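You operate a simulated robot arm through the tools that you are given. There is no shell and no other tool. Be economical: measure what you need, move in short steps, check, and stop when the job is done.

You run a simulated two-armed robot. Do the job below in one go: nothing can be reset, and whatever is moved stays where it is left.

## Task
Fetch the wipe pad from the bench top beside the far oven and set it on the bench top beside the near oven. Then put the seal water bottle on the top of the near oven. Then press the near cool key three times. Then open the fittings drawer, fetch the pale blue vial and stand it inside and shut the drawer again. Then open the vials drawer, put the deep red vial inside, then shut the drawer. Then open the bags drawer. Keep to this order. Set down upright: seal water bottle, pale blue vial, deep red vial.

The check looks at the end state, three seconds after you hand in, the way a careful person would. Anything else that was tipped, shoved, dropped, spilled or broken makes it a failure. Lids that push on must go on centred and level and be pressed home; caps that screw on are set level and turned clockwise until they are tight.

## Robot
Two 7-joint arms with two-finger parallel grippers on one trunk, on a base that drives. Base frame: it is fixed to the floor where the robot stands at the start and does not move with it; the origin is under the middle of the robot, x ahead of it, y to its left, z up. Readings come in mm, degrees, newtons and seconds.
The left shoulder is at the start at [50, 168, 1032], the right one opposite. With the tool pointing down near the work surface each hand reaches from about 220 to 660 mm from the robot's upright axis, wherever it stands, measured 20 degrees to its own side. Places, roughly: bags drawer [-3100, 6700, 400]; bench top beside the near oven [900, 1200, 800]; deep red vial [500, 1250, 750]; fittings drawer [600, 5400, 400]; fittings drawer inside [600, 5400, 400]; near cool key [400, 1500, 1000]; pale blue vial [500, 1250, 750]; seal water bottle [500, 2500, 750]; top of the near oven (16x12 cm) [540, 1520, 1240]; vials drawer [600, 1800, 600]; vials drawer inside [700, 1800, 500]; wipe pad (6x6x3 cm) [500, 200, 800]. Payload 1.57 kg a hand.
The TCP of each hand is the grasp point between the finger pads, 30 mm short of the fingertips. In the tool frame z runs along the fingers and y along their closing line. Largest opening 80 mm; finger width 17, thickness 12; the body of the gripper, 40 by 82 mm, starts 80 mm behind the TCP.
Orientation is that of the tool frame in the base frame, as a unit quaternion [x, y, z, w]. With the fingers straight down and closing along the base's y, the tool's x points along the base's -x, its y along +y and its z along -z.

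## Interface
- The arms move only by the tool drive_tool. It takes "left_targets", "right_targets" or both (then of equal length, played together; a hand with none holds still); each is a list of rows, each a list of 3 entries, a list of its own where there are three numbers: the shift along the tool's x, y, z in mm, then the turn, a rotation vector about the tool's x, y, z in degrees, then the gripper command, from -1 (fully open) to 1 (shut), values between in proportion. In form: [[[x, y, z], [wx, wy, wz], jaw], ...]. A call has 1 to 20 rows; each row shifts and turns the commanded pose from where the row before left it, along the tool's axes as they then stand. Each row takes 0.2 s and may step no farther than 50 mm and 8.6 degrees from the row before; otherwise, or with a gripper value out of range, the whole call is refused. A pose out of reach is approached as far as the arm can. The call stops where the force on the tool passes 40 N (or 10 N more than at its start, if that is more) or the arm is blocked; 0.2 s more then pass. The fingers move at their own pace (about 45 mm/s each) and stop on an object; they squeeze with about 26 N. The grip force told is the motor's: it shows also when the fingers shut on nothing. Time passes only in rows, and 0.2 s behind the last, so rows that do not move let the fingers close. It gives the time, the measured TCP pose, the force on the tool (base axes), the opening and the grip force at its end, in the units of the frame above (readings bear some noise), with the torque about the TCP (base axes, N m) and any sound that the robot's microphone picked up, and new pictures: "show" is both (left out), scene, wrist or none (wrist: the cameras of the hands that moved).
- Cameras (640 x 400 px; columns grow to the right, rows downward): "scene" is now at [125.5, 25.2, 1246]; the picture's right is [0.26, -0.97, 0.00], its down [-0.50, -0.14, -0.85] and it looks along [0.82, 0.22, -0.52] (base axes); focal length 251 px, centre (320, 200). "left" rides on the left gripper at [72, 7, -122] in its tool frame; the picture's right is [-0.09, 1.00, 0.00], its down [-0.84, -0.08, -0.54] and it looks along [-0.54, -0.05, 0.84] (tool axes); focal length 238 px, centre (320, 200). "right" rides on the right gripper at [72, -7, -122] in its tool frame; the picture's right is [0.09, 1.00, 0.00], its down [-0.84, 0.08, -0.54] and it looks along [-0.54, 0.05, 0.84] (tool axes); focal length 238 px, centre (320, 200). There is no depth. A picture from a camera that has moved, and an enlarged one, comes with that camera's place and axes in the base frame and with its lens.
- slide_trunk(by): slides the trunk up (or, below 0, down) by that many mm; the arms and the scene camera ride with it, the base frame stays. It gives what a move gives, with no picture.
- steer(legs): drives the robot by 1 to 6 legs, each [ahead, left, turn to the left] in mm, mm and degrees, along the robot's own axes; the way and the turn of a leg run together, so that a leg with both is an arc; at most 1500 mm and 180 degrees a leg. The arms and the cameras ride along, it lands a little off, and it stops where it bumps. It gives what a move gives, and a new picture of the scene camera.
- aim_head(pan, tilt): turns the head with the scene camera to pan (to the left, within 80 degrees either way) and tilt (down, from -29 to 69), counted from straight ahead of the robot. It gives what a move gives, and a new picture of the scene camera.
- close_up(camera, box): a new picture of the part [left, top, right, bottom] of that camera's present view, enlarged. It takes no simulated time.
- finish_job(): hands the job in; it is judged then, once.

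Work in short steps. Places have to be worked out from the pictures, the camera data and where the tool is seen: move nearer, look again, correct. Check each grasp and each placing, and mend what went wrong. You have 207 turns and 260 pictures in all, those below and enlarged ones among them. Open the grippers and draw the arms clear of the work before you hand the job in, unless the task says otherwise.

The tools are called after "Emit:" as name(argument=value, ...) on one line, values as JSON. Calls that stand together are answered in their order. drive_tool: Moves the arms, as the interface text tells. Its arguments: {"type":"object","properties":{"left_targets":{"type":"array","items":{"type":"array"}},"right_targets":{"type":"array","items":{"type":"array"}},"show":{"type":"string","enum":["both","scene","wrist","none"]}},"required":[]} The other tools are called the same way: slide_trunk (by) slides the trunk up or down; steer (legs) drives the base; aim_head (pan, tilt) turns the head that bears the scene camera; close_up (camera, box) takes an enlarged picture of a part of a camera's view; finish_job () hands the job in.

At the start:

```text
time: 0.0
left_tcp_pos: [375.2, 409.1, 1013.3]
left_tcp_rot: [0.0, 1.0, 0.001, 0.0]
left_wrist_force: [-0.2, 0.3, 0.5]
left_moment: [0.01, 0.0, 0.0]
left_finger_gap: 79.8
left_grip_force: 0.0
right_tcp_pos: [346.6, -26.8, 1062.8]
right_tcp_rot: [0.001, 1.0, 0.0, 0.0]
right_wrist_force: [0.4, 1.3, -0.7]
right_moment: [0.0, 0.03, 0.03]
right_finger_gap: 79.9
right_grip_force: 0.0
trunk travel left (down, up): [-200.0, 243.0]
robot x, y, heading: [-1.9, -3.4, 0.2]
head pan, tilt: [15.0, 31.5]
```

scene: 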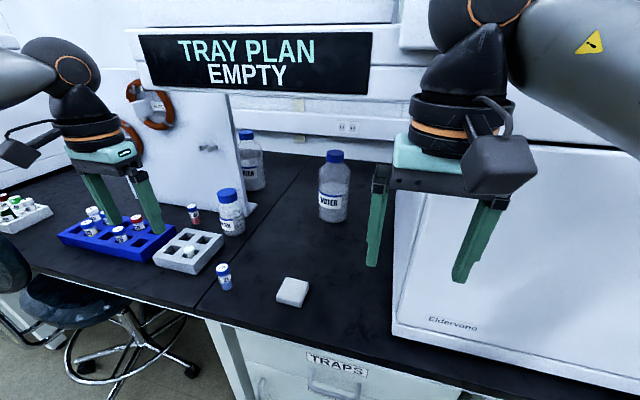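
right: 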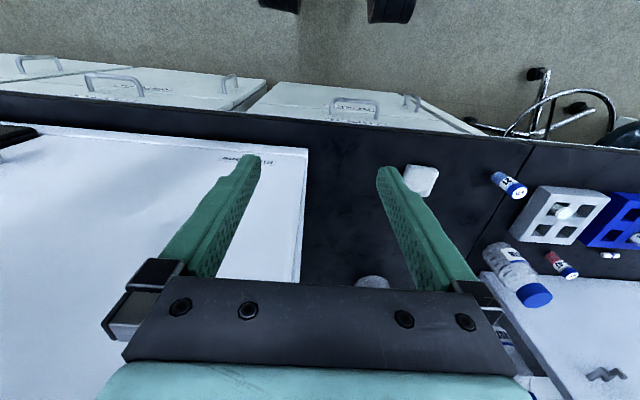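
left: 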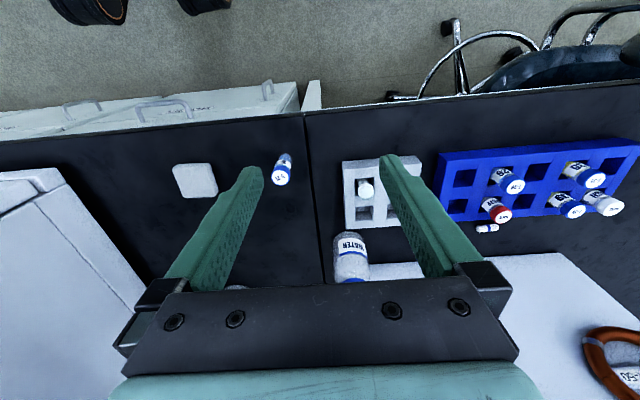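

The pad triangulates from the scene and left views to about [477, 181, 771]. I'll move the left hand above it and check with the wrist camera.

Emit:
drive_tool(left_targets=[[[-20, -45, 0], [0, 0, 0], -1], [[-20, -45, 0], [0, 0, 0], -1], [[-20, -45, 0], [0, 0, 0], -1], [[-20, -45, 0], [0, 0, 0], -1], [[-22, -48, 0], [0, 0, 0], -1], [[0, 0, 45], [0, 0, 0], -1], [[0, 0, 45], [0, 0, 0], -1], [[0, 0, 45], [0, 0, 0], -1]])

```text
refused: row 5 steps farther than a row can; nothing moved
```

Row 5 was over 50 mm, so I'll shorten it.

Emit:
drive_tool(left_targets=[[[-20, -45, 0], [0, 0, 0], -1], [[-20, -45, 0], [0, 0, 0], -1], [[-20, -45, 0], [0, 0, 0], -1], [[-20, -45, 0], [0, 0, 0], -1], [[-22, -44, 0], [0, 0, 0], -1], [[0, 0, 45], [0, 0, 0], -1], [[0, 0, 45], [0, 0, 0], -1], [[0, 0, 45], [0, 0, 0], -1]])

```text
time: 1.0
left_tcp_pos: [399.5, 321.6, 1014.2]
left_tcp_rot: [-0.088, 0.993, -0.077, 0.004]
left_wrist_force: [0.5, -0.5, -0.1]
left_moment: [0.02, -0.02, 0.02]
left_finger_gap: 79.9
left_grip_force: 0.0
right_tcp_pos: [324.5, 3.6, 1069.5]
right_tcp_rot: [-0.031, 0.999, -0.003, 0.011]
right_wrist_force: [0.8, 0.3, 0.0]
right_moment: [0.03, -0.01, 0.01]
right_finger_gap: 79.9
right_grip_force: 0.0
trunk travel left (down, up): [-200.0, 243.0]
robot x, y, heading: [-6.1, -2.9, 3.6]
head pan, tilt: [15.0, 31.5]
stopped in row 5 (left hand): the arm was blocked; the commanded pose is now the measured one
camera scene: at [96.5, 42.6, 1247.9], right [0.32, -0.95, 0.01], down [-0.48, -0.17, -0.86], along [0.82, 0.27, -0.51], focal length 251 px, centre (320, 200)
camera left: at [325.5, 335.4, 1133.7], right [-0.08, 0.98, -0.15], down [0.83, 0.15, 0.54], along [0.56, -0.08, -0.83], focal length 238 px, centre (320, 200)
```

scene: 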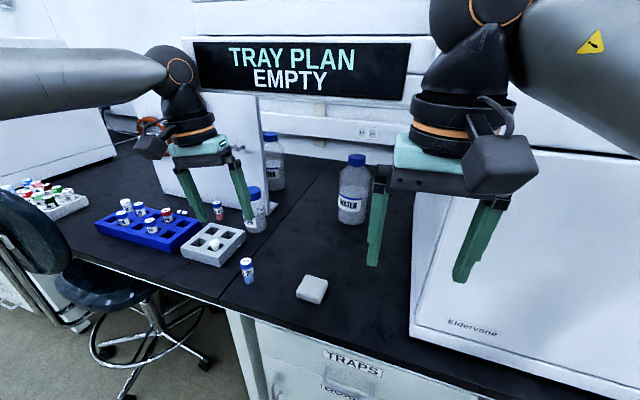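
left: 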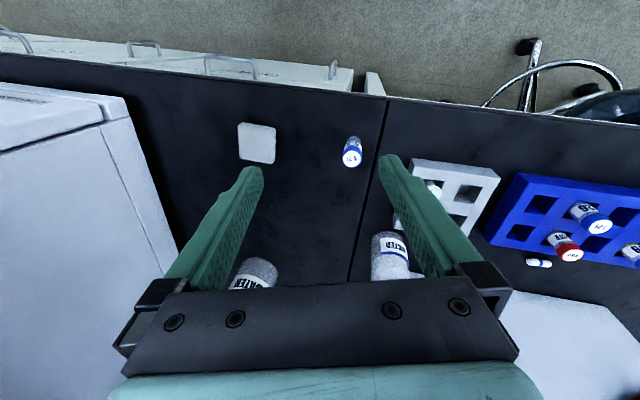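

The left arm was blocked near the left end of the sign, which parallax puts quite close, at about x 400 and z 1200+. I'll look up to see what it hangs from.

Emit:
aim_head(pan=15, tilt=0)

Emit:
aim_head(pan=60, tilt=20)

```text
time: 2.0
left_tcp_pos: [400.3, 321.5, 1014.4]
left_tcp_rot: [-0.085, 0.993, -0.079, 0.004]
left_wrist_force: [0.6, -0.9, -0.9]
left_moment: [0.0, -0.03, 0.02]
left_finger_gap: 79.8
left_grip_force: 0.2
right_tcp_pos: [323.8, 5.1, 1070.4]
right_tcp_rot: [-0.032, 0.999, -0.006, 0.012]
right_wrist_force: [0.4, -0.1, -0.8]
right_moment: [0.03, 0.01, 0.01]
right_finger_gap: 80.4
right_grip_force: 0.1
trunk travel left (down, up): [-200.0, 243.0]
robot x, y, heading: [-4.0, 0.5, 3.6]
head pan, tilt: [15.0, 0.0]
camera scene: at [95.2, 44.5, 1299.0], right [0.32, -0.95, 0.02], down [0.02, -0.01, -1.0], along [0.95, 0.32, 0.02], focal length 251 px, centre (320, 200)
```

scene: 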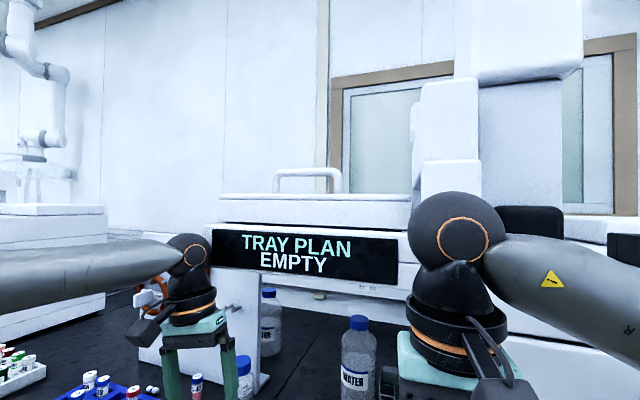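

```text
time: 3.1
left_tcp_pos: [399.6, 320.7, 1015.0]
left_tcp_rot: [-0.086, 0.993, -0.079, 0.004]
left_wrist_force: [-0.4, 1.0, -0.5]
left_moment: [-0.01, -0.03, 0.02]
left_finger_gap: 80.0
left_grip_force: 0.0
right_tcp_pos: [324.1, 4.5, 1069.4]
right_tcp_rot: [-0.032, 0.999, -0.004, 0.012]
right_wrist_force: [0.1, -0.8, -0.3]
right_moment: [0.01, 0.0, 0.04]
right_finger_gap: 80.1
right_grip_force: 0.1
trunk travel left (down, up): [-200.0, 243.0]
robot x, y, heading: [-4.9, 2.6, 3.6]
head pan, tilt: [60.0, 20.0]
camera scene: at [52.3, 98.9, 1265.3], right [0.9, -0.45, 0.03], down [-0.13, -0.32, -0.94], along [0.43, 0.84, -0.34], focal length 251 px, centre (320, 200)
```

scene: 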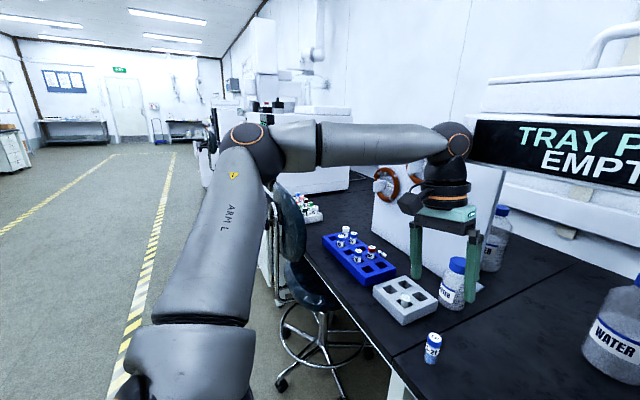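

The sign is a fixed board at about x 435, y 50–343, z 1196–1258, and the wrist hit it from behind. I'll back off, straighten the tool, drop below the sign's height, then go over the pad.

Emit:
drive_tool(left_targets=[[[30, 0, 0], [-3, 0, 3.3], -1], [[30, 0, 0], [-3, 0.2, 3.3], -1], [[10, 0, 20], [-3, 0.2, 3.3], -1], [[0, 0, 45], [0, 0, 0], -1], [[0, 0, 40], [0, 0, 0], -1], [[0, 0, 30], [0, 0, 0], -1]])

Emit:
aim_head(pan=15, tilt=31)

```text
time: 4.5
left_tcp_pos: [352.8, 302.3, 875.0]
left_tcp_rot: [0.007, 1.0, 0.009, -0.008]
left_wrist_force: [-1.2, -0.1, -0.2]
left_moment: [0.0, -0.02, 0.0]
left_finger_gap: 80.0
left_grip_force: 0.2
right_tcp_pos: [343.6, -5.1, 1062.0]
right_tcp_rot: [-0.027, 1.0, 0.001, -0.001]
right_wrist_force: [-0.3, -0.3, 0.3]
right_moment: [0.0, -0.04, -0.01]
right_finger_gap: 80.0
right_grip_force: 0.1
trunk travel left (down, up): [-200.0, 243.0]
robot x, y, heading: [-5.4, 2.2, 3.0]
head pan, tilt: [60.0, 20.0]
camera scene: at [77.7, 88.8, 1264.4], right [0.89, -0.45, 0.0], down [-0.15, -0.31, -0.94], along [0.42, 0.84, -0.34], focal length 251 px, centre (320, 200)
camera left: at [283.9, 308.3, 998.2], right [0.1, 0.99, 0.02], down [0.85, -0.1, 0.53], along [0.52, -0.04, -0.85], focal length 238 px, centre (320, 200)
```

scene: 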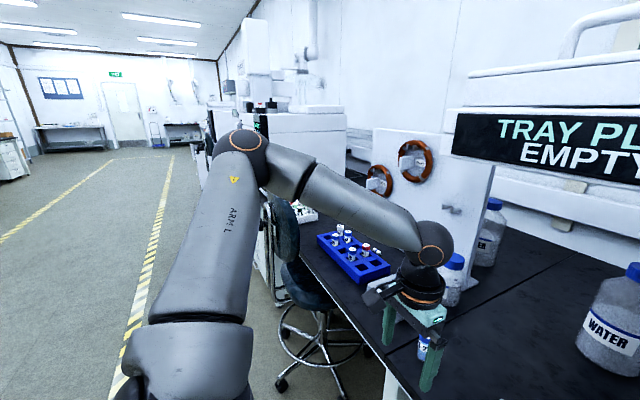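
left: 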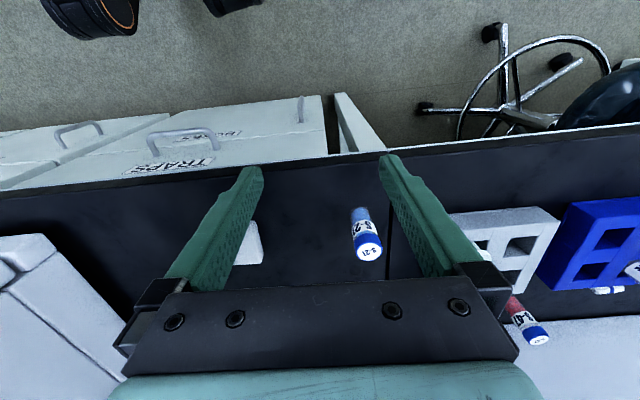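

```text
time: 5.6
left_tcp_pos: [354.2, 302.0, 876.8]
left_tcp_rot: [0.006, 1.0, 0.009, -0.01]
left_wrist_force: [0.8, 0.0, 0.0]
left_moment: [-0.01, -0.05, -0.01]
left_finger_gap: 80.1
left_grip_force: 0.0
right_tcp_pos: [344.2, -5.7, 1062.0]
right_tcp_rot: [-0.027, 1.0, 0.001, 0.0]
right_wrist_force: [-0.4, 0.1, 0.8]
right_moment: [0.0, 0.02, 0.04]
right_finger_gap: 79.9
right_grip_force: 0.1
trunk travel left (down, up): [-200.0, 243.0]
robot x, y, heading: [-5.1, 1.6, 3.0]
head pan, tilt: [15.0, 31.0]
camera scene: at [121.1, 33.7, 1246.8], right [0.31, -0.95, 0.0], down [-0.49, -0.16, -0.86], along [0.81, 0.27, -0.51], focal length 251 px, centre (320, 200)
```

scene: 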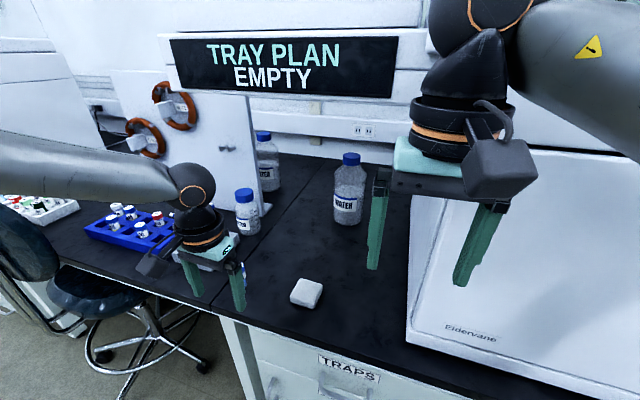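

The pad checks out again at about [475, 186]. I'll move across at this height and look down before descending.

Emit:
drive_tool(left_targets=[[[-30, -30, 0], [0, 0, 0], -1], [[-30, -30, 0], [0, 0, 0], -1], [[-30, -30, 0], [0, 0, 0], -1], [[-32, -27, 0], [0, 0, 0], -1], [[0, 0, 30], [0, 0, 0], -1]], show="wrist")

```text
time: 6.8
left_tcp_pos: [455.1, 201.3, 842.4]
left_tcp_rot: [0.005, 1.0, 0.008, -0.008]
left_wrist_force: [-0.7, 0.0, -0.8]
left_moment: [0.02, 0.01, 0.03]
left_finger_gap: 79.8
left_grip_force: 0.1
left hand out of reach, approached as far as the arm can: row 4, 5
right_tcp_pos: [344.3, -6.3, 1062.0]
right_tcp_rot: [-0.027, 1.0, 0.001, 0.001]
right_wrist_force: [0.4, -0.2, -1.1]
right_moment: [0.01, 0.0, 0.0]
right_finger_gap: 80.5
right_grip_force: 0.0
trunk travel left (down, up): [-200.0, 243.0]
robot x, y, heading: [-3.3, 1.8, 2.9]
head pan, tilt: [15.0, 31.0]
camera left: at [385.0, 208.6, 964.6], right [0.1, 0.99, 0.01], down [0.84, -0.1, 0.53], along [0.53, -0.04, -0.85], focal length 238 px, centre (320, 200)
```

left: 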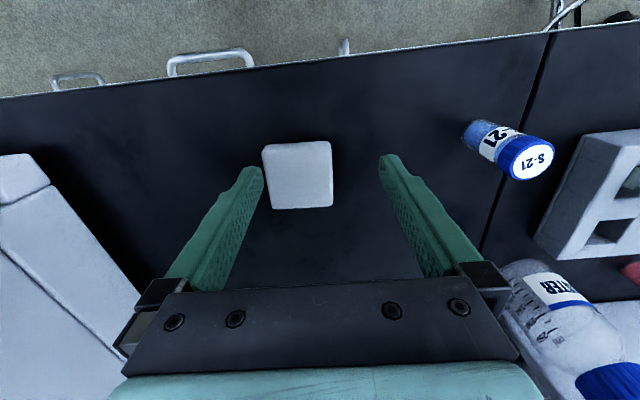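

The pad is confirmed at about [477, 183], but the arm said row 4 was at its limit. I'll command the remainder again in small steps to see whether it's a local limit.

Emit:
drive_tool(left_targets=[[[-10, -8, 5], [0, 0, 0], -1], [[-12, -10, 5], [0, 0, 0], -1], [[0, 0, 0], [0, 0, 0], -1]], show="none")

```text
time: 7.6
left_tcp_pos: [454.2, 202.3, 841.9]
left_tcp_rot: [0.006, 1.0, 0.008, -0.008]
left_wrist_force: [0.3, 0.1, 0.1]
left_moment: [-0.01, -0.02, 0.03]
left_finger_gap: 80.1
left_grip_force: 0.1
left hand out of reach, approached as far as the arm can: row 1, 2
right_tcp_pos: [344.4, -5.8, 1062.6]
right_tcp_rot: [-0.027, 1.0, 0.0, 0.0]
right_wrist_force: [0.4, 0.1, -0.3]
right_moment: [0.0, -0.02, 0.0]
right_finger_gap: 80.0
right_grip_force: 0.1
trunk travel left (down, up): [-200.0, 243.0]
robot x, y, heading: [-3.6, 4.8, 3.3]
head pan, tilt: [15.0, 31.0]
```

It's a true arm limit here, so I'll nudge the base forward and right to carry the hand over the pad.

Emit:
steer(legs=[[24, -20, 0]])

```text
time: 8.5
left_tcp_pos: [479.2, 183.8, 840.6]
left_tcp_rot: [0.006, 1.0, 0.008, -0.01]
left_wrist_force: [-0.5, 0.4, 0.0]
left_moment: [0.0, 0.0, -0.01]
left_finger_gap: 80.3
left_grip_force: 0.1
right_tcp_pos: [369.1, -24.1, 1062.0]
right_tcp_rot: [-0.027, 1.0, 0.001, 0.0]
right_wrist_force: [0.5, 0.1, 0.7]
right_moment: [-0.04, 0.01, -0.01]
right_finger_gap: 80.1
right_grip_force: 0.1
trunk travel left (down, up): [-200.0, 243.0]
robot x, y, heading: [16.6, -16.6, 3.1]
head pan, tilt: [15.0, 31.0]
camera scene: at [145.9, 15.0, 1246.7], right [0.31, -0.95, 0.0], down [-0.49, -0.16, -0.86], along [0.81, 0.27, -0.52], focal length 251 px, centre (320, 200)
```

scene: 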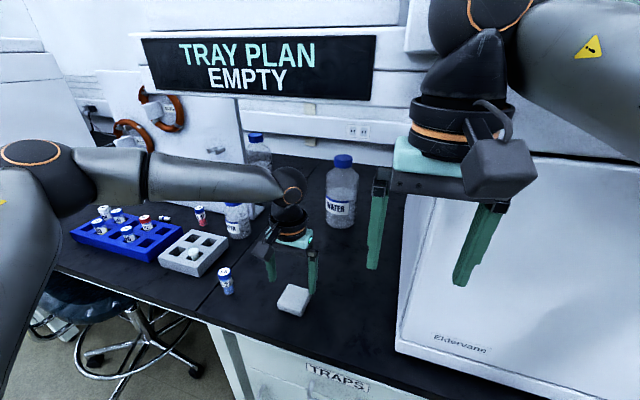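

The hand is over the pad now. I'll descend 54 mm and close.

Emit:
drive_tool(left_targets=[[[0, 0, 20], [0, 0, 0], -1], [[0, 0, 20], [0, 0, 0], -1], [[0, 0, 14], [0, 0, 0], -1], [[0, 0, 0], [0, 0, 0], -1]], show="wrist")

```text
time: 9.5
left_tcp_pos: [467.8, 195.9, 792.6]
left_tcp_rot: [0.006, 1.0, 0.008, -0.008]
left_wrist_force: [0.3, -0.3, -0.2]
left_moment: [-0.01, -0.01, 0.01]
left_finger_gap: 80.1
left_grip_force: 0.0
left hand out of reach, approached as far as the arm can: row 1, 2, 3
right_tcp_pos: [368.7, -24.3, 1061.7]
right_tcp_rot: [-0.028, 1.0, 0.0, 0.0]
right_wrist_force: [0.1, -0.2, 0.7]
right_moment: [0.02, 0.02, 0.0]
right_finger_gap: 80.0
right_grip_force: 0.0
trunk travel left (down, up): [-200.0, 243.0]
robot x, y, heading: [21.8, -19.3, 3.3]
head pan, tilt: [15.0, 31.0]
camera left: at [397.7, 203.3, 915.6], right [0.1, 0.99, 0.01], down [0.84, -0.1, 0.53], along [0.53, -0.04, -0.85], focal length 238 px, centre (320, 200)
```

left: 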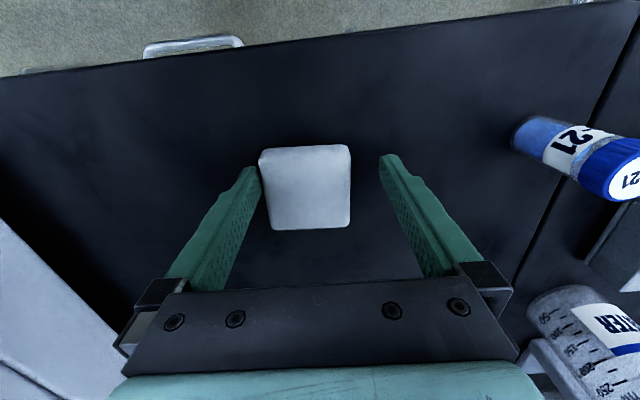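

The hand drifted back towards its limit, so I'll shift the base again by about 12 mm forward and 13 mm right, and lower the trunk 6 mm.

Emit:
steer(legs=[[11, -14, 0]])

Emit:
slide_trunk(by=-6)

Emit:
drive_tool(left_targets=[[[0, 0, 0], [0, 0, 0], -1]], show="wrist")

```text
time: 10.3
left_tcp_pos: [479.3, 182.7, 792.4]
left_tcp_rot: [0.006, 1.0, 0.006, -0.008]
left_wrist_force: [-0.8, -0.3, 1.5]
left_moment: [0.02, 0.02, 0.0]
left_finger_gap: 80.0
left_grip_force: 0.0
right_tcp_pos: [380.4, -38.3, 1062.0]
right_tcp_rot: [-0.028, 1.0, 0.001, 0.0]
right_wrist_force: [0.4, -0.1, -0.7]
right_moment: [0.02, 0.03, -0.01]
right_finger_gap: 80.2
right_grip_force: 0.0
trunk travel left (down, up): [-200.0, 243.0]
robot x, y, heading: [33.5, -26.5, 3.1]
head pan, tilt: [15.0, 31.0]
camera scene: at [157.3, 1.8, 1246.8], right [0.31, -0.95, 0.0], down [-0.49, -0.16, -0.86], along [0.81, 0.27, -0.52], focal length 251 px, centre (320, 200)
```

scene: 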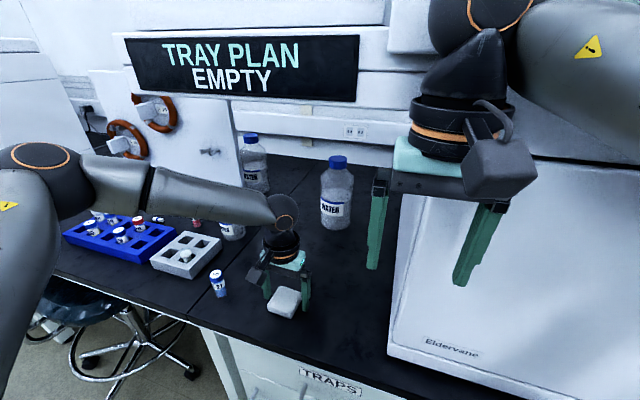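

```text
time: 10.9
left_tcp_pos: [479.5, 183.9, 786.5]
left_tcp_rot: [0.006, 1.0, 0.007, -0.007]
left_wrist_force: [0.2, -0.1, 1.2]
left_moment: [-0.01, -0.02, -0.01]
left_finger_gap: 79.9
left_grip_force: 0.2
right_tcp_pos: [380.5, -37.8, 1055.4]
right_tcp_rot: [-0.027, 1.0, 0.001, 0.0]
right_wrist_force: [1.4, -0.2, 0.7]
right_moment: [0.04, 0.01, 0.0]
right_finger_gap: 80.2
right_grip_force: 0.1
trunk travel left (down, up): [-194.0, 249.0]
robot x, y, heading: [33.7, -28.6, 3.3]
head pan, tilt: [15.0, 31.0]
```

```text
time: 11.3
left_tcp_pos: [478.5, 182.3, 787.4]
left_tcp_rot: [0.006, 1.0, 0.007, -0.007]
left_wrist_force: [-0.3, -0.2, -0.3]
left_moment: [-0.03, -0.01, 0.0]
left_finger_gap: 80.1
left_grip_force: 0.1
right_tcp_pos: [381.1, -37.7, 1056.0]
right_tcp_rot: [-0.027, 1.0, 0.002, 0.0]
right_wrist_force: [0.0, -0.4, 0.1]
right_moment: [-0.03, -0.05, -0.01]
right_finger_gap: 80.0
right_grip_force: 0.1
trunk travel left (down, up): [-194.0, 249.0]
robot x, y, heading: [32.9, -29.3, 2.9]
head pan, tilt: [15.0, 31.0]
camera left: at [409.4, 189.9, 910.0], right [0.11, 0.99, 0.01], down [0.84, -0.1, 0.53], along [0.53, -0.04, -0.85], focal length 238 px, centre (320, 200)
```

left: 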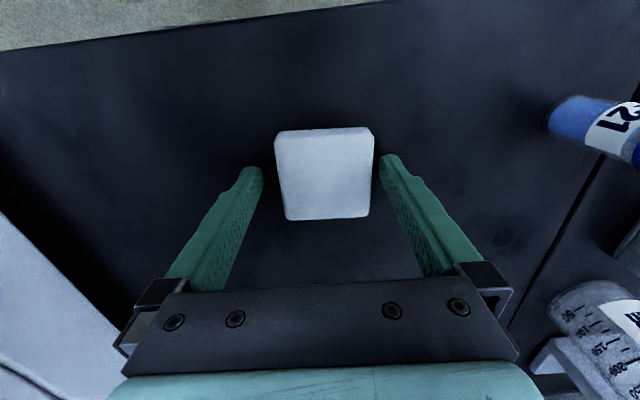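

The pad sits between the fingers, so I'll close.

Emit:
drive_tool(left_targets=[[[0, 0, 0], [0, 0, 0], 0.5], [[0, 0, 0], [0, 0, 0], 1], [[0, 0, 0], [0, 0, 0], 1], [[0, 0, 0], [0, 0, 0], 1]], show="wrist")

```text
time: 12.3
left_tcp_pos: [478.3, 182.9, 786.9]
left_tcp_rot: [0.006, 1.0, 0.007, -0.008]
left_wrist_force: [0.4, 0.4, 0.7]
left_moment: [-0.02, 0.03, -0.01]
left_finger_gap: 58.8
left_grip_force: 26.2
right_tcp_pos: [379.7, -38.5, 1054.9]
right_tcp_rot: [-0.027, 1.0, 0.0, 0.0]
right_wrist_force: [-0.2, -0.2, 0.0]
right_moment: [-0.01, -0.02, 0.03]
right_finger_gap: 79.9
right_grip_force: 0.0
trunk travel left (down, up): [-194.0, 249.0]
robot x, y, heading: [35.4, -32.7, 3.0]
head pan, tilt: [15.0, 31.0]
camera left: at [409.4, 189.9, 910.0], right [0.11, 0.99, 0.01], down [0.84, -0.1, 0.53], along [0.53, -0.04, -0.85], focal length 238 px, centre (320, 200)
```

left: 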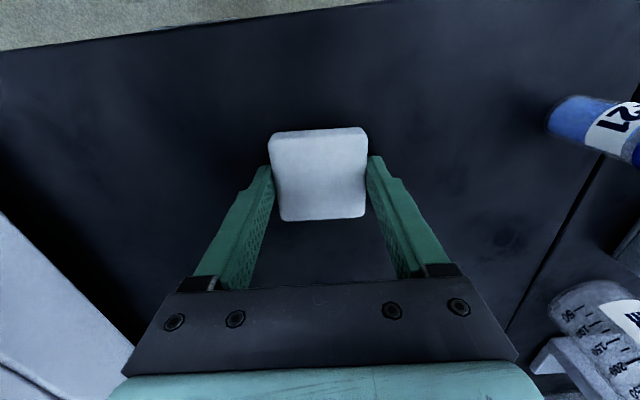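

The pad is held (gap 58.8). I'll lift it and draw back towards the robot below the sign.

Emit:
drive_tool(left_targets=[[[0, 0, -30], [0, 0, 0], 1], [[0, 0, -40], [0, 0, 0], 1], [[20, 10, -30], [0, 0, 0], 1], [[40, 15, 0], [0, 0, 0], 1], [[40, 15, 0], [0, 0, 0], 1], [[40, 15, 0], [0, 0, 0], 1]], show="wrist")

Emit:
steer(legs=[[-500, 0, 0]])

Emit:
aim_head(pan=75, tilt=15)

```text
time: 13.7
left_tcp_pos: [340.1, 240.6, 888.7]
left_tcp_rot: [0.007, 1.0, 0.007, -0.007]
left_wrist_force: [0.5, -0.1, -0.9]
left_moment: [-0.02, -0.04, 0.0]
left_finger_gap: 58.9
left_grip_force: 25.7
right_tcp_pos: [380.2, -37.4, 1056.2]
right_tcp_rot: [-0.027, 1.0, 0.001, 0.0]
right_wrist_force: [-0.3, -0.4, -0.6]
right_moment: [-0.03, 0.01, -0.01]
right_finger_gap: 80.0
right_grip_force: 0.0
trunk travel left (down, up): [-194.0, 249.0]
robot x, y, heading: [35.4, -28.8, 2.9]
head pan, tilt: [15.0, 31.0]
camera left: at [271.3, 246.8, 1011.8], right [0.11, 0.99, 0.01], down [0.84, -0.1, 0.53], along [0.53, -0.05, -0.85], focal length 238 px, centre (320, 200)
```

left: 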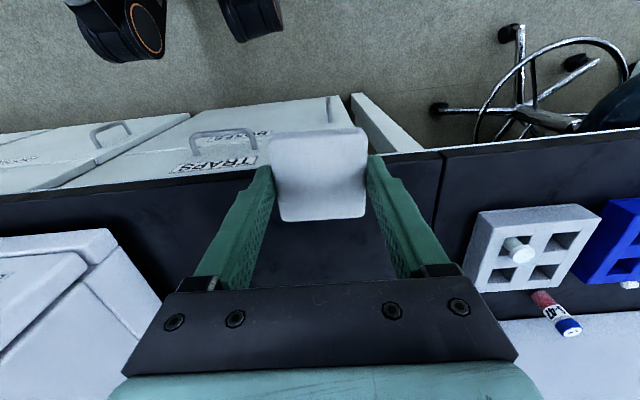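

```text
time: 16.6
left_tcp_pos: [-154.5, 211.9, 889.8]
left_tcp_rot: [0.01, 1.0, 0.008, -0.007]
left_wrist_force: [0.0, -0.1, -0.4]
left_moment: [0.03, -0.02, 0.02]
left_finger_gap: 58.6
left_grip_force: 26.3
right_tcp_pos: [-118.4, -65.4, 1055.8]
right_tcp_rot: [-0.024, 1.0, 0.002, 0.001]
right_wrist_force: [0.2, 0.1, 0.1]
right_moment: [0.03, 0.01, -0.02]
right_finger_gap: 80.0
right_grip_force: 0.0
trunk travel left (down, up): [-194.0, 249.0]
robot x, y, heading: [-464.4, -55.1, 2.6]
head pan, tilt: [15.0, 31.0]
camera scene: at [-340.8, -24.0, 1240.8], right [0.3, -0.95, 0.0], down [-0.49, -0.16, -0.86], along [0.82, 0.26, -0.51], focal length 251 px, centre (320, 200)
```

scene: 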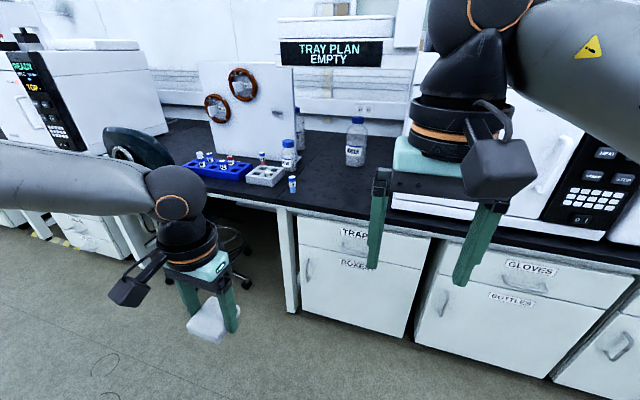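

```text
time: 17.9
left_tcp_pos: [-155.1, 211.8, 889.0]
left_tcp_rot: [0.009, 1.0, 0.007, -0.007]
left_wrist_force: [0.0, 0.7, -0.3]
left_moment: [0.02, -0.03, 0.02]
left_finger_gap: 58.6
left_grip_force: 25.8
right_tcp_pos: [-117.2, -65.0, 1055.2]
right_tcp_rot: [-0.023, 1.0, 0.001, -0.001]
right_wrist_force: [0.3, -0.5, -0.6]
right_moment: [0.01, 0.0, 0.02]
right_finger_gap: 79.9
right_grip_force: 0.1
trunk travel left (down, up): [-194.0, 249.0]
robot x, y, heading: [-460.7, -57.4, 2.6]
head pan, tilt: [75.0, 15.0]
camera scene: at [-406.4, 39.9, 1266.6], right [0.98, -0.21, 0.0], down [-0.06, -0.25, -0.97], along [0.21, 0.94, -0.26], focal length 251 px, centre (320, 200)
```

scene: 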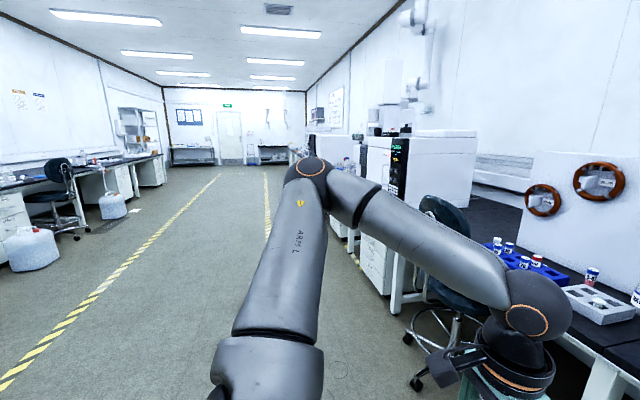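

The near oven with its READY display is further along the bench at about y 1500. I'll drive left in the aisle and look at its area.

Emit:
steer(legs=[[0, 1300, 0]])

Emit:
aim_head(pan=0, tilt=25)

```text
time: 29.5
left_tcp_pos: [-227.2, 1513.6, 890.0]
left_tcp_rot: [0.003, 1.0, 0.007, -0.008]
left_wrist_force: [0.2, -1.3, 0.0]
left_moment: [-0.01, 0.03, 0.03]
left_finger_gap: 58.6
left_grip_force: 25.9
right_tcp_pos: [-186.5, 1237.4, 1054.9]
right_tcp_rot: [-0.03, 1.0, 0.001, 0.0]
right_wrist_force: [0.7, -0.4, 0.5]
right_moment: [0.03, 0.02, 0.01]
right_finger_gap: 80.2
right_grip_force: 0.1
trunk travel left (down, up): [-194.0, 249.0]
robot x, y, heading: [-537.2, 1237.6, 3.3]
head pan, tilt: [75.0, 15.0]
camera scene: at [-476.7, 1338.0, 1266.6], right [0.98, -0.2, 0.0], down [-0.05, -0.25, -0.97], along [0.19, 0.95, -0.26], focal length 251 px, centre (320, 200)
```

scene: 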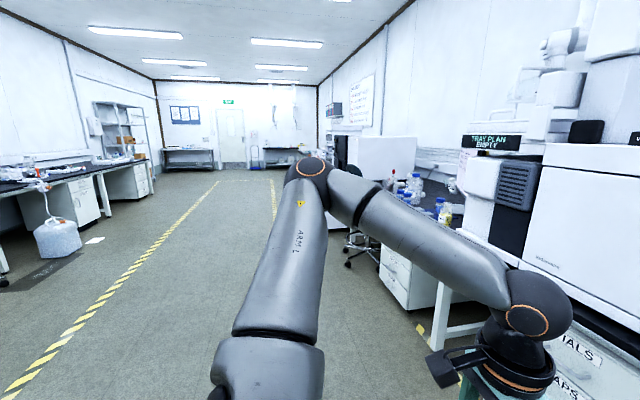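

```text
time: 31.0
left_tcp_pos: [-226.3, 1514.4, 888.5]
left_tcp_rot: [0.003, 1.0, 0.007, -0.009]
left_wrist_force: [-0.4, 0.8, -0.3]
left_moment: [-0.02, -0.03, 0.01]
left_finger_gap: 58.7
left_grip_force: 25.7
right_tcp_pos: [-187.8, 1235.4, 1054.9]
right_tcp_rot: [-0.03, 1.0, 0.001, 0.0]
right_wrist_force: [-0.4, 1.2, 0.2]
right_moment: [0.03, -0.01, 0.01]
right_finger_gap: 80.2
right_grip_force: 0.0
trunk travel left (down, up): [-194.0, 249.0]
robot x, y, heading: [-533.0, 1243.0, 3.3]
head pan, tilt: [0.0, 25.0]
camera scene: at [-403.5, 1252.1, 1250.3], right [0.06, -1.0, 0.0], down [-0.42, -0.03, -0.91], along [0.9, 0.05, -0.42], focal length 251 px, centre (320, 200)
```

scene: 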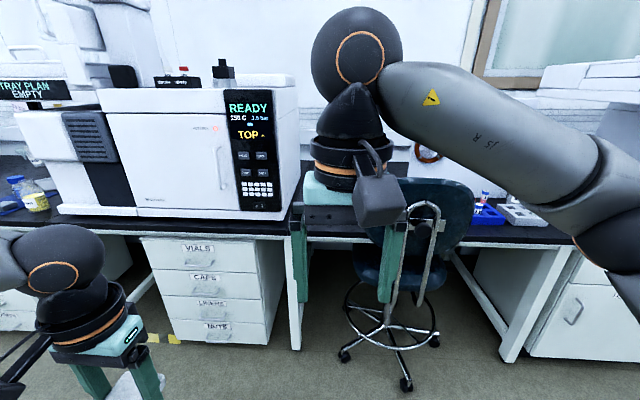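

The near oven has a control panel at its right front, and the right gripper hides the bench beside it. I'll swing the right hand aside.

Emit:
drive_tool(right_targets=[[[20, -45, 0], [0, 0, 0], -1], [[20, -45, 0], [0, 0, 0], -1], [[20, -45, 0], [0, 0, 0], -1], [[20, -45, 0], [0, 0, 0], -1], [[0, -45, 0], [0, 0, 0], -1], [[0, -45, 0], [0, 0, 0], -1]], show="scene")

```text
time: 32.4
left_tcp_pos: [-227.4, 1513.1, 889.2]
left_tcp_rot: [0.004, 1.0, 0.006, -0.006]
left_wrist_force: [-0.4, -0.4, -0.2]
left_moment: [-0.03, -0.03, 0.01]
left_finger_gap: 58.2
left_grip_force: 26.0
right_tcp_pos: [-251.9, 962.0, 1053.9]
right_tcp_rot: [-0.03, 1.0, 0.002, -0.001]
right_wrist_force: [-0.5, 0.1, 0.6]
right_moment: [0.02, 0.02, -0.02]
right_finger_gap: 80.0
right_grip_force: 0.1
trunk travel left (down, up): [-194.0, 249.0]
robot x, y, heading: [-534.2, 1245.9, 3.3]
head pan, tilt: [0.0, 25.0]
camera scene: at [-403.7, 1251.8, 1250.4], right [0.06, -1.0, 0.0], down [-0.42, -0.03, -0.91], along [0.9, 0.05, -0.42], focal length 251 px, centre (320, 200)
```

scene: 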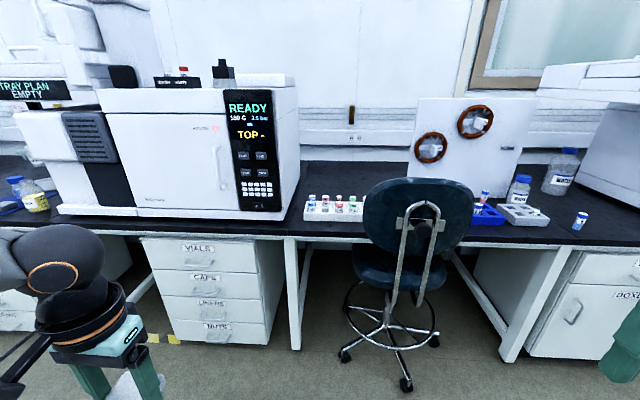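

The vial rack is at about [549, 1240] right of the oven, whose right wall is near y 1430, and the chair sits at y 800–1130. I'll line up at y≈1450 facing the bench and approach in two stages.

Emit:
steer(legs=[[0, 205, -3.3], [400, 0, 0]])

```text
time: 36.9
left_tcp_pos: [182.0, 1696.8, 888.5]
left_tcp_rot: [0.033, 0.999, 0.008, -0.007]
left_wrist_force: [-0.2, -0.3, -1.1]
left_moment: [-0.02, 0.02, 0.02]
left_finger_gap: 58.5
left_grip_force: 25.6
right_tcp_pos: [123.2, 1148.5, 1054.1]
right_tcp_rot: [0.0, 1.0, 0.0, -0.001]
right_wrist_force: [0.0, -0.7, 0.3]
right_moment: [-0.01, 0.0, -0.01]
right_finger_gap: 79.9
right_grip_force: 0.1
trunk travel left (down, up): [-194.0, 249.0]
robot x, y, heading: [-141.9, 1441.8, 0.0]
head pan, tilt: [0.0, 25.0]
camera scene: at [-9.5, 1445.8, 1250.3], right [0.0, -1.0, 0.0], down [-0.42, 0.0, -0.91], along [0.91, 0.0, -0.42], focal length 251 px, centre (320, 200)
```

scene: 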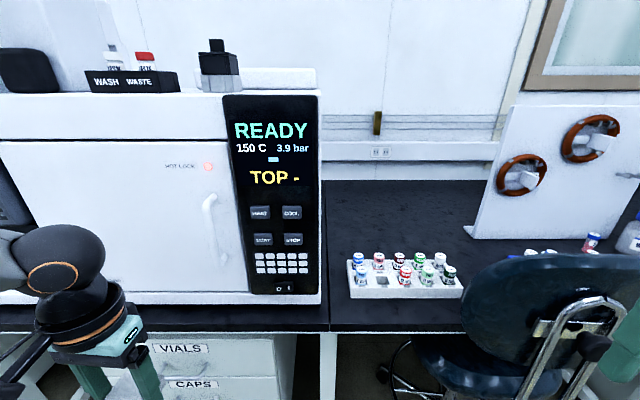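

The bench beside the oven is clear, with the rack at x 472+, y 1080–1369. The right arm suits the final spot behind the rack, so I'll first set the pad at the bench front near [422, 1395] with the left hand. To do that I'll turn the robot right 30° and edge in.

Emit:
steer(legs=[[0, 0, -30], [104, 60, 0]])

```text
time: 39.6
left_tcp_pos: [369.5, 1505.9, 889.2]
left_tcp_rot: [0.29, 0.957, 0.006, -0.017]
left_wrist_force: [-5.5, 0.4, 0.4]
left_moment: [-0.04, -0.72, -0.09]
left_finger_gap: 58.7
left_grip_force: 26.0
right_tcp_pos: [59.1, 1057.4, 1054.0]
right_tcp_rot: [0.255, 0.967, 0.0, 0.002]
right_wrist_force: [0.2, 0.1, -0.1]
right_moment: [0.01, -0.01, 0.01]
right_finger_gap: 79.8
right_grip_force: 0.1
trunk travel left (down, up): [-194.0, 249.0]
robot x, y, heading: [-26.9, 1447.3, -29.6]
head pan, tilt: [0.0, 25.0]
heard: click
stopped in leg 2: the force on the tool passed its limit at 52 N (the readings are from after the stop); the commanded pose is now the measured one
camera scene: at [86.5, 1380.9, 1250.4], right [-0.49, -0.87, 0.0], down [-0.37, 0.21, -0.91], along [0.79, -0.45, -0.42], focal length 251 px, centre (320, 200)
```

scene: 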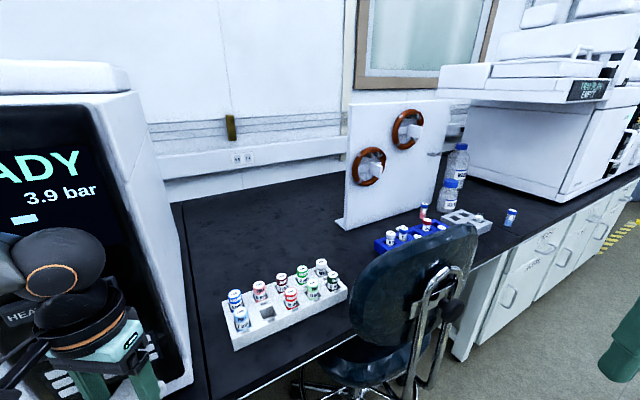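

I misjudged the oven panel: the left gripper touched it and a click was heard. I'll back off straight away and look at the display.

Emit:
steer(legs=[[-52, -30, 0]])

Emit:
aim_head(pan=40, tilt=25)

```text
time: 40.6
left_tcp_pos: [311.2, 1504.1, 887.5]
left_tcp_rot: [0.29, 0.957, 0.006, -0.017]
left_wrist_force: [-0.6, -0.3, -0.2]
left_moment: [-0.01, 0.02, 0.0]
left_finger_gap: 58.7
left_grip_force: 26.5
right_tcp_pos: [-2.4, 1056.7, 1053.5]
right_tcp_rot: [0.254, 0.967, 0.0, 0.0]
right_wrist_force: [-0.2, 0.8, 0.2]
right_moment: [0.01, 0.0, 0.0]
right_finger_gap: 80.0
right_grip_force: 0.1
trunk travel left (down, up): [-194.0, 249.0]
robot x, y, heading: [-85.0, 1440.2, -29.4]
head pan, tilt: [0.0, 25.0]
camera scene: at [26.9, 1380.0, 1250.4], right [-0.49, -0.87, 0.0], down [-0.37, 0.21, -0.91], along [0.79, -0.45, -0.42], focal length 251 px, centre (320, 200)
```

scene: 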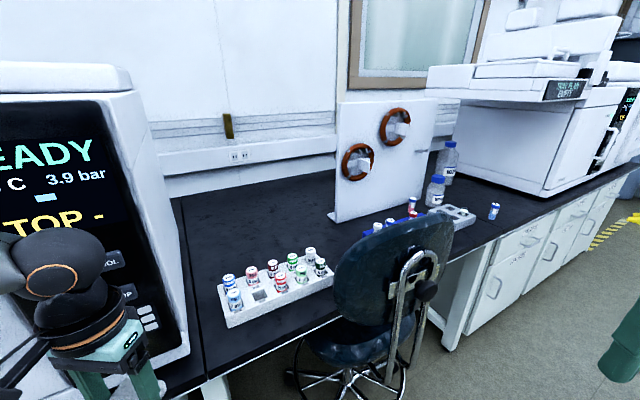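

```text
time: 41.7
left_tcp_pos: [311.0, 1504.7, 887.2]
left_tcp_rot: [0.289, 0.957, 0.006, -0.017]
left_wrist_force: [0.4, -0.6, 1.0]
left_moment: [0.01, -0.02, -0.01]
left_finger_gap: 58.3
left_grip_force: 26.0
right_tcp_pos: [-1.4, 1055.3, 1054.5]
right_tcp_rot: [0.255, 0.967, 0.0, 0.0]
right_wrist_force: [-0.8, 0.0, -0.7]
right_moment: [-0.01, 0.0, 0.01]
right_finger_gap: 79.9
right_grip_force: 0.0
trunk travel left (down, up): [-194.0, 249.0]
robot x, y, heading: [-88.8, 1446.1, -29.3]
head pan, tilt: [40.0, 25.0]
camera scene: at [37.7, 1442.1, 1250.3], right [0.18, -0.98, 0.0], down [-0.42, -0.08, -0.91], along [0.89, 0.17, -0.42], focal length 251 px, centre (320, 200)
```

scene: 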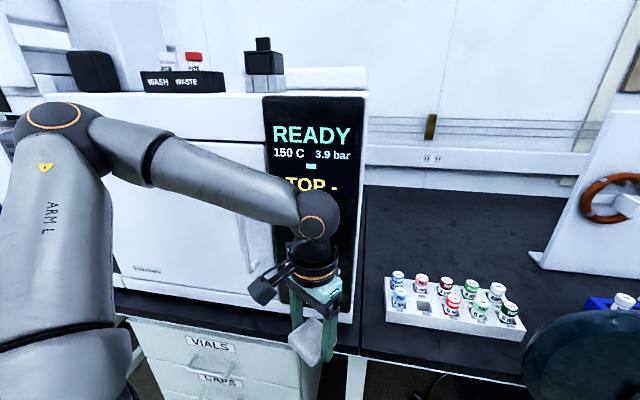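

The display still reads READY, 150 C, 3.9 bar. I'll take an enlarged look to see whether anything changed.

Emit:
close_up(camera="scene", box=[255, 90, 375, 220])

```text
3.08 times, centred on (315, 155) of scene
camera zoom: at [37.7, 1442.1, 1250.3], right [0.18, -0.98, 0.0], down [-0.42, -0.08, -0.91], along [0.89, 0.17, -0.42], focal length 773 px, centre (335, 338)
```

zoom: 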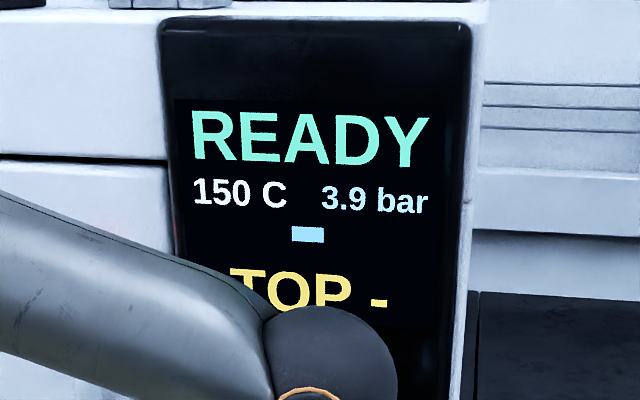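

Nothing has changed on the display. I'll align the pad's yaw with the bench and slide the hand towards y 1395, clear of the panel.

Emit:
drive_tool(left_targets=[[[0, 0, 0], [0, 0, -6.8], 1], [[0, 0, 0], [0, 0, -6.8], 1], [[0, 0, 0], [0, 0, -6.8], 1], [[0, 0, 0], [0, 0, -6.8], 1], [[0, 0, 0], [0, 0, -6.5], 1], [[0, -37, 0], [0, 0, 0], 1], [[0, -37, 0], [0, 0, 0], 1], [[0, -36, 0], [0, 0, 0], 1]], show="scene")

```text
time: 43.5
left_tcp_pos: [306.8, 1396.4, 885.4]
left_tcp_rot: [-0.001, 1.0, 0.009, -0.014]
left_wrist_force: [0.4, -0.3, -0.3]
left_moment: [0.0, 0.04, 0.01]
left_finger_gap: 58.9
left_grip_force: 25.7
right_tcp_pos: [-1.0, 1055.1, 1053.4]
right_tcp_rot: [0.255, 0.967, 0.002, 0.0]
right_wrist_force: [0.3, 0.8, 0.3]
right_moment: [0.02, 0.02, 0.0]
right_finger_gap: 80.3
right_grip_force: 0.0
trunk travel left (down, up): [-194.0, 249.0]
robot x, y, heading: [-85.1, 1441.3, -29.5]
head pan, tilt: [40.0, 25.0]
camera scene: at [37.9, 1442.0, 1250.3], right [0.18, -0.98, 0.0], down [-0.42, -0.08, -0.91], along [0.89, 0.17, -0.42], focal length 251 px, centre (320, 200)
```

scene: 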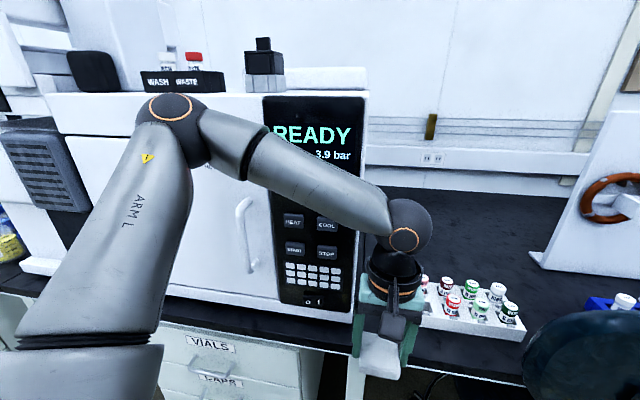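

The forearm would be tight against the panel at y 1395. I'll shift the robot by +55 in x and −95 in y and set the pad down in front of the rack, around [415, 1300].

Emit:
steer(legs=[[94, -56, 0]])

```text
time: 44.8
left_tcp_pos: [361.1, 1301.5, 887.8]
left_tcp_rot: [-0.004, 1.0, 0.007, -0.011]
left_wrist_force: [0.3, -0.1, 0.3]
left_moment: [-0.01, 0.03, 0.02]
left_finger_gap: 58.5
left_grip_force: 26.0
right_tcp_pos: [54.1, 959.7, 1054.8]
right_tcp_rot: [0.252, 0.968, 0.0, 0.001]
right_wrist_force: [0.5, -0.5, -0.9]
right_moment: [-0.02, 0.0, 0.0]
right_finger_gap: 80.1
right_grip_force: 0.0
trunk travel left (down, up): [-194.0, 249.0]
robot x, y, heading: [-30.2, 1343.9, -29.6]
head pan, tilt: [40.0, 25.0]
stopped in leg 1: the robot was blocked; the commanded pose is now the measured one
camera scene: at [89.8, 1346.1, 1250.7], right [0.19, -0.98, 0.0], down [-0.41, -0.08, -0.91], along [0.89, 0.17, -0.42], focal length 251 px, centre (320, 200)
```

scene: 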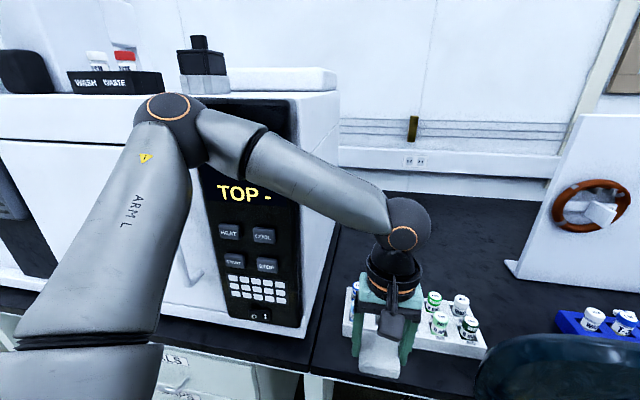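

The robot is nearly on its mark. I'll move the hand forward to x≈415 and lower it.

Emit:
drive_tool(left_targets=[[[-27, 0, 0], [0, 0, 0], 1], [[-27, 0, 0], [0, 0, 0], 1], [[0, 0, 40], [0, 0, 0], 1], [[0, 0, 30], [0, 0, 0], 1], [[0, 0, 0], [0, 0, 0], 1]])

```text
time: 46.2
left_tcp_pos: [402.7, 1296.3, 843.6]
left_tcp_rot: [0.004, 1.0, -0.008, 0.018]
left_wrist_force: [0.6, 0.5, -0.1]
left_moment: [-0.01, 0.01, 0.03]
left_finger_gap: 58.6
left_grip_force: 25.7
right_tcp_pos: [35.0, 961.0, 1056.1]
right_tcp_rot: [0.25, 0.968, 0.003, 0.011]
right_wrist_force: [0.2, -0.3, 0.7]
right_moment: [0.02, -0.04, -0.03]
right_finger_gap: 80.0
right_grip_force: 0.0
trunk travel left (down, up): [-194.0, 249.0]
robot x, y, heading: [-32.4, 1345.1, -28.9]
head pan, tilt: [40.0, 25.0]
stopped in row 5 (left hand): the arm was blocked; the commanded pose is now the measured one
camera scene: at [66.1, 1348.0, 1251.8], right [0.19, -0.98, 0.01], down [-0.39, -0.08, -0.92], along [0.9, 0.17, -0.4], focal length 251 px, centre (320, 200)
camera left: at [326.1, 1305.9, 962.6], right [0.1, 0.99, -0.01], down [0.82, -0.07, 0.57], along [0.57, -0.07, -0.82], focal length 238 px, centre (320, 200)
```

scene: 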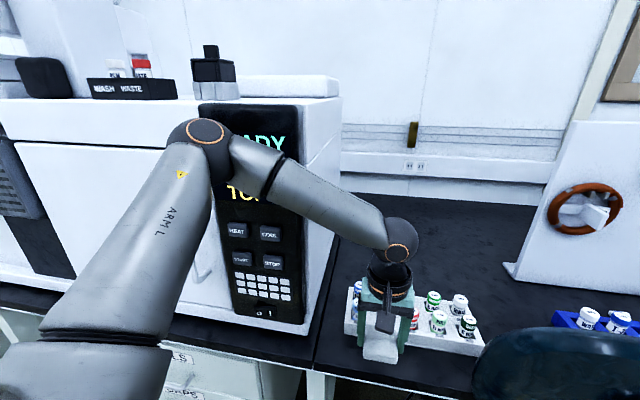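
left: 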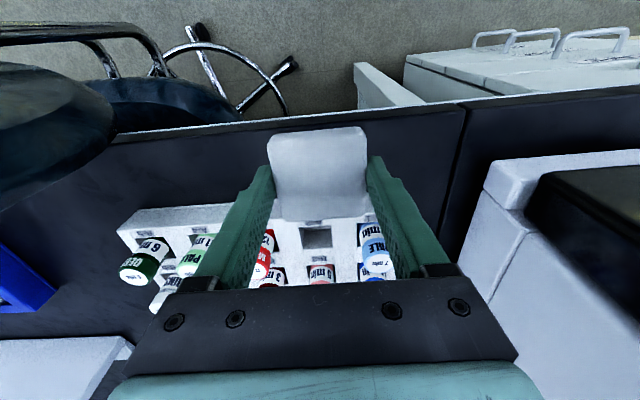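

The elbow, not the hand, is against the oven, because heading −30° swings it forward. I'll back out, turn to heading 0 and approach from further right, where the elbow stays well back.

Emit:
steer(legs=[[-175, -97, 0], [0, 0, 29], [0, -300, 0]])

Emit:
aim_head(pan=15, tilt=35)

```text
time: 52.1
left_tcp_pos: [185.7, 1229.9, 828.5]
left_tcp_rot: [-0.261, 0.965, -0.002, 0.001]
left_wrist_force: [-0.3, 0.5, -0.7]
left_moment: [0.01, -0.03, -0.02]
left_finger_gap: 58.7
left_grip_force: 26.0
right_tcp_pos: [41.9, 755.1, 1054.0]
right_tcp_rot: [-0.008, 1.0, 0.001, 0.001]
right_wrist_force: [-1.0, -0.2, 0.5]
right_moment: [0.0, -0.01, 0.01]
right_finger_gap: 80.0
right_grip_force: 0.0
trunk travel left (down, up): [-194.0, 249.0]
robot x, y, heading: [-230.5, 1046.2, 1.0]
head pan, tilt: [40.0, 25.0]
camera scene: at [-120.1, 1109.7, 1250.3], right [0.66, -0.76, 0.0], down [-0.32, -0.28, -0.91], along [0.68, 0.59, -0.42], focal length 251 px, centre (320, 200)
```

scene: 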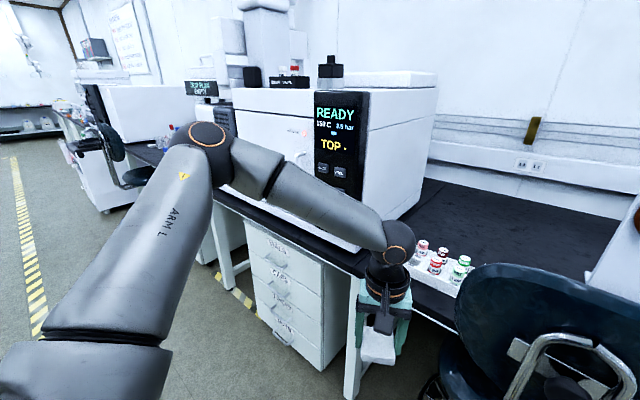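

```text
time: 53.0
left_tcp_pos: [185.7, 1229.7, 826.7]
left_tcp_rot: [-0.262, 0.965, -0.002, 0.002]
left_wrist_force: [-0.3, 0.3, -1.4]
left_moment: [0.01, -0.03, -0.02]
left_finger_gap: 58.6
left_grip_force: 26.0
right_tcp_pos: [40.9, 755.9, 1053.5]
right_tcp_rot: [-0.009, 1.0, 0.0, -0.001]
right_wrist_force: [0.4, -1.0, -0.7]
right_moment: [-0.02, 0.01, -0.02]
right_finger_gap: 80.1
right_grip_force: 0.1
trunk travel left (down, up): [-194.0, 249.0]
robot x, y, heading: [-226.9, 1047.8, 0.7]
head pan, tilt: [15.0, 35.0]
camera scene: at [-105.0, 1073.7, 1234.6], right [0.28, -0.96, 0.0], down [-0.55, -0.16, -0.82], along [0.79, 0.23, -0.57], focal length 251 px, centre (320, 200)
```

scene: 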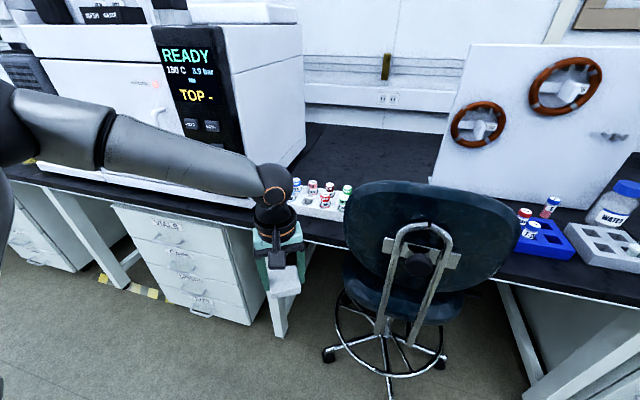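

At heading 0 the hand sits at a good angle and the elbow is clear. I'll drive forward and slightly left, which puts the hand near [363, 1297] with the pad above bench height.

Emit:
steer(legs=[[0, 67, 0], [177, 0, 0]])

```text
time: 55.3
left_tcp_pos: [359.7, 1300.2, 828.1]
left_tcp_rot: [-0.26, 0.966, -0.002, 0.001]
left_wrist_force: [0.2, 0.2, -0.2]
left_moment: [0.01, 0.0, -0.01]
left_finger_gap: 58.3
left_grip_force: 26.1
right_tcp_pos: [213.4, 825.1, 1053.8]
right_tcp_rot: [-0.006, 1.0, 0.001, 0.0]
right_wrist_force: [0.1, 0.2, -0.2]
right_moment: [0.01, -0.02, -0.02]
right_finger_gap: 79.9
right_grip_force: 0.0
trunk travel left (down, up): [-194.0, 249.0]
robot x, y, heading: [-58.4, 1113.2, 1.0]
head pan, tilt: [15.0, 35.0]
camera scene: at [67.5, 1144.0, 1234.5], right [0.27, -0.96, 0.0], down [-0.55, -0.16, -0.82], along [0.79, 0.22, -0.57], focal length 251 px, centre (320, 200)
```

scene: 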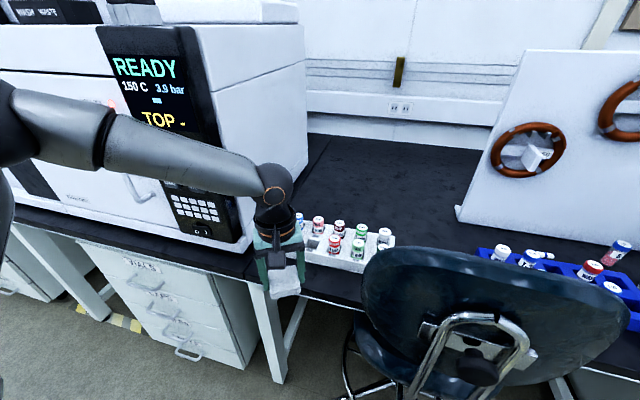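

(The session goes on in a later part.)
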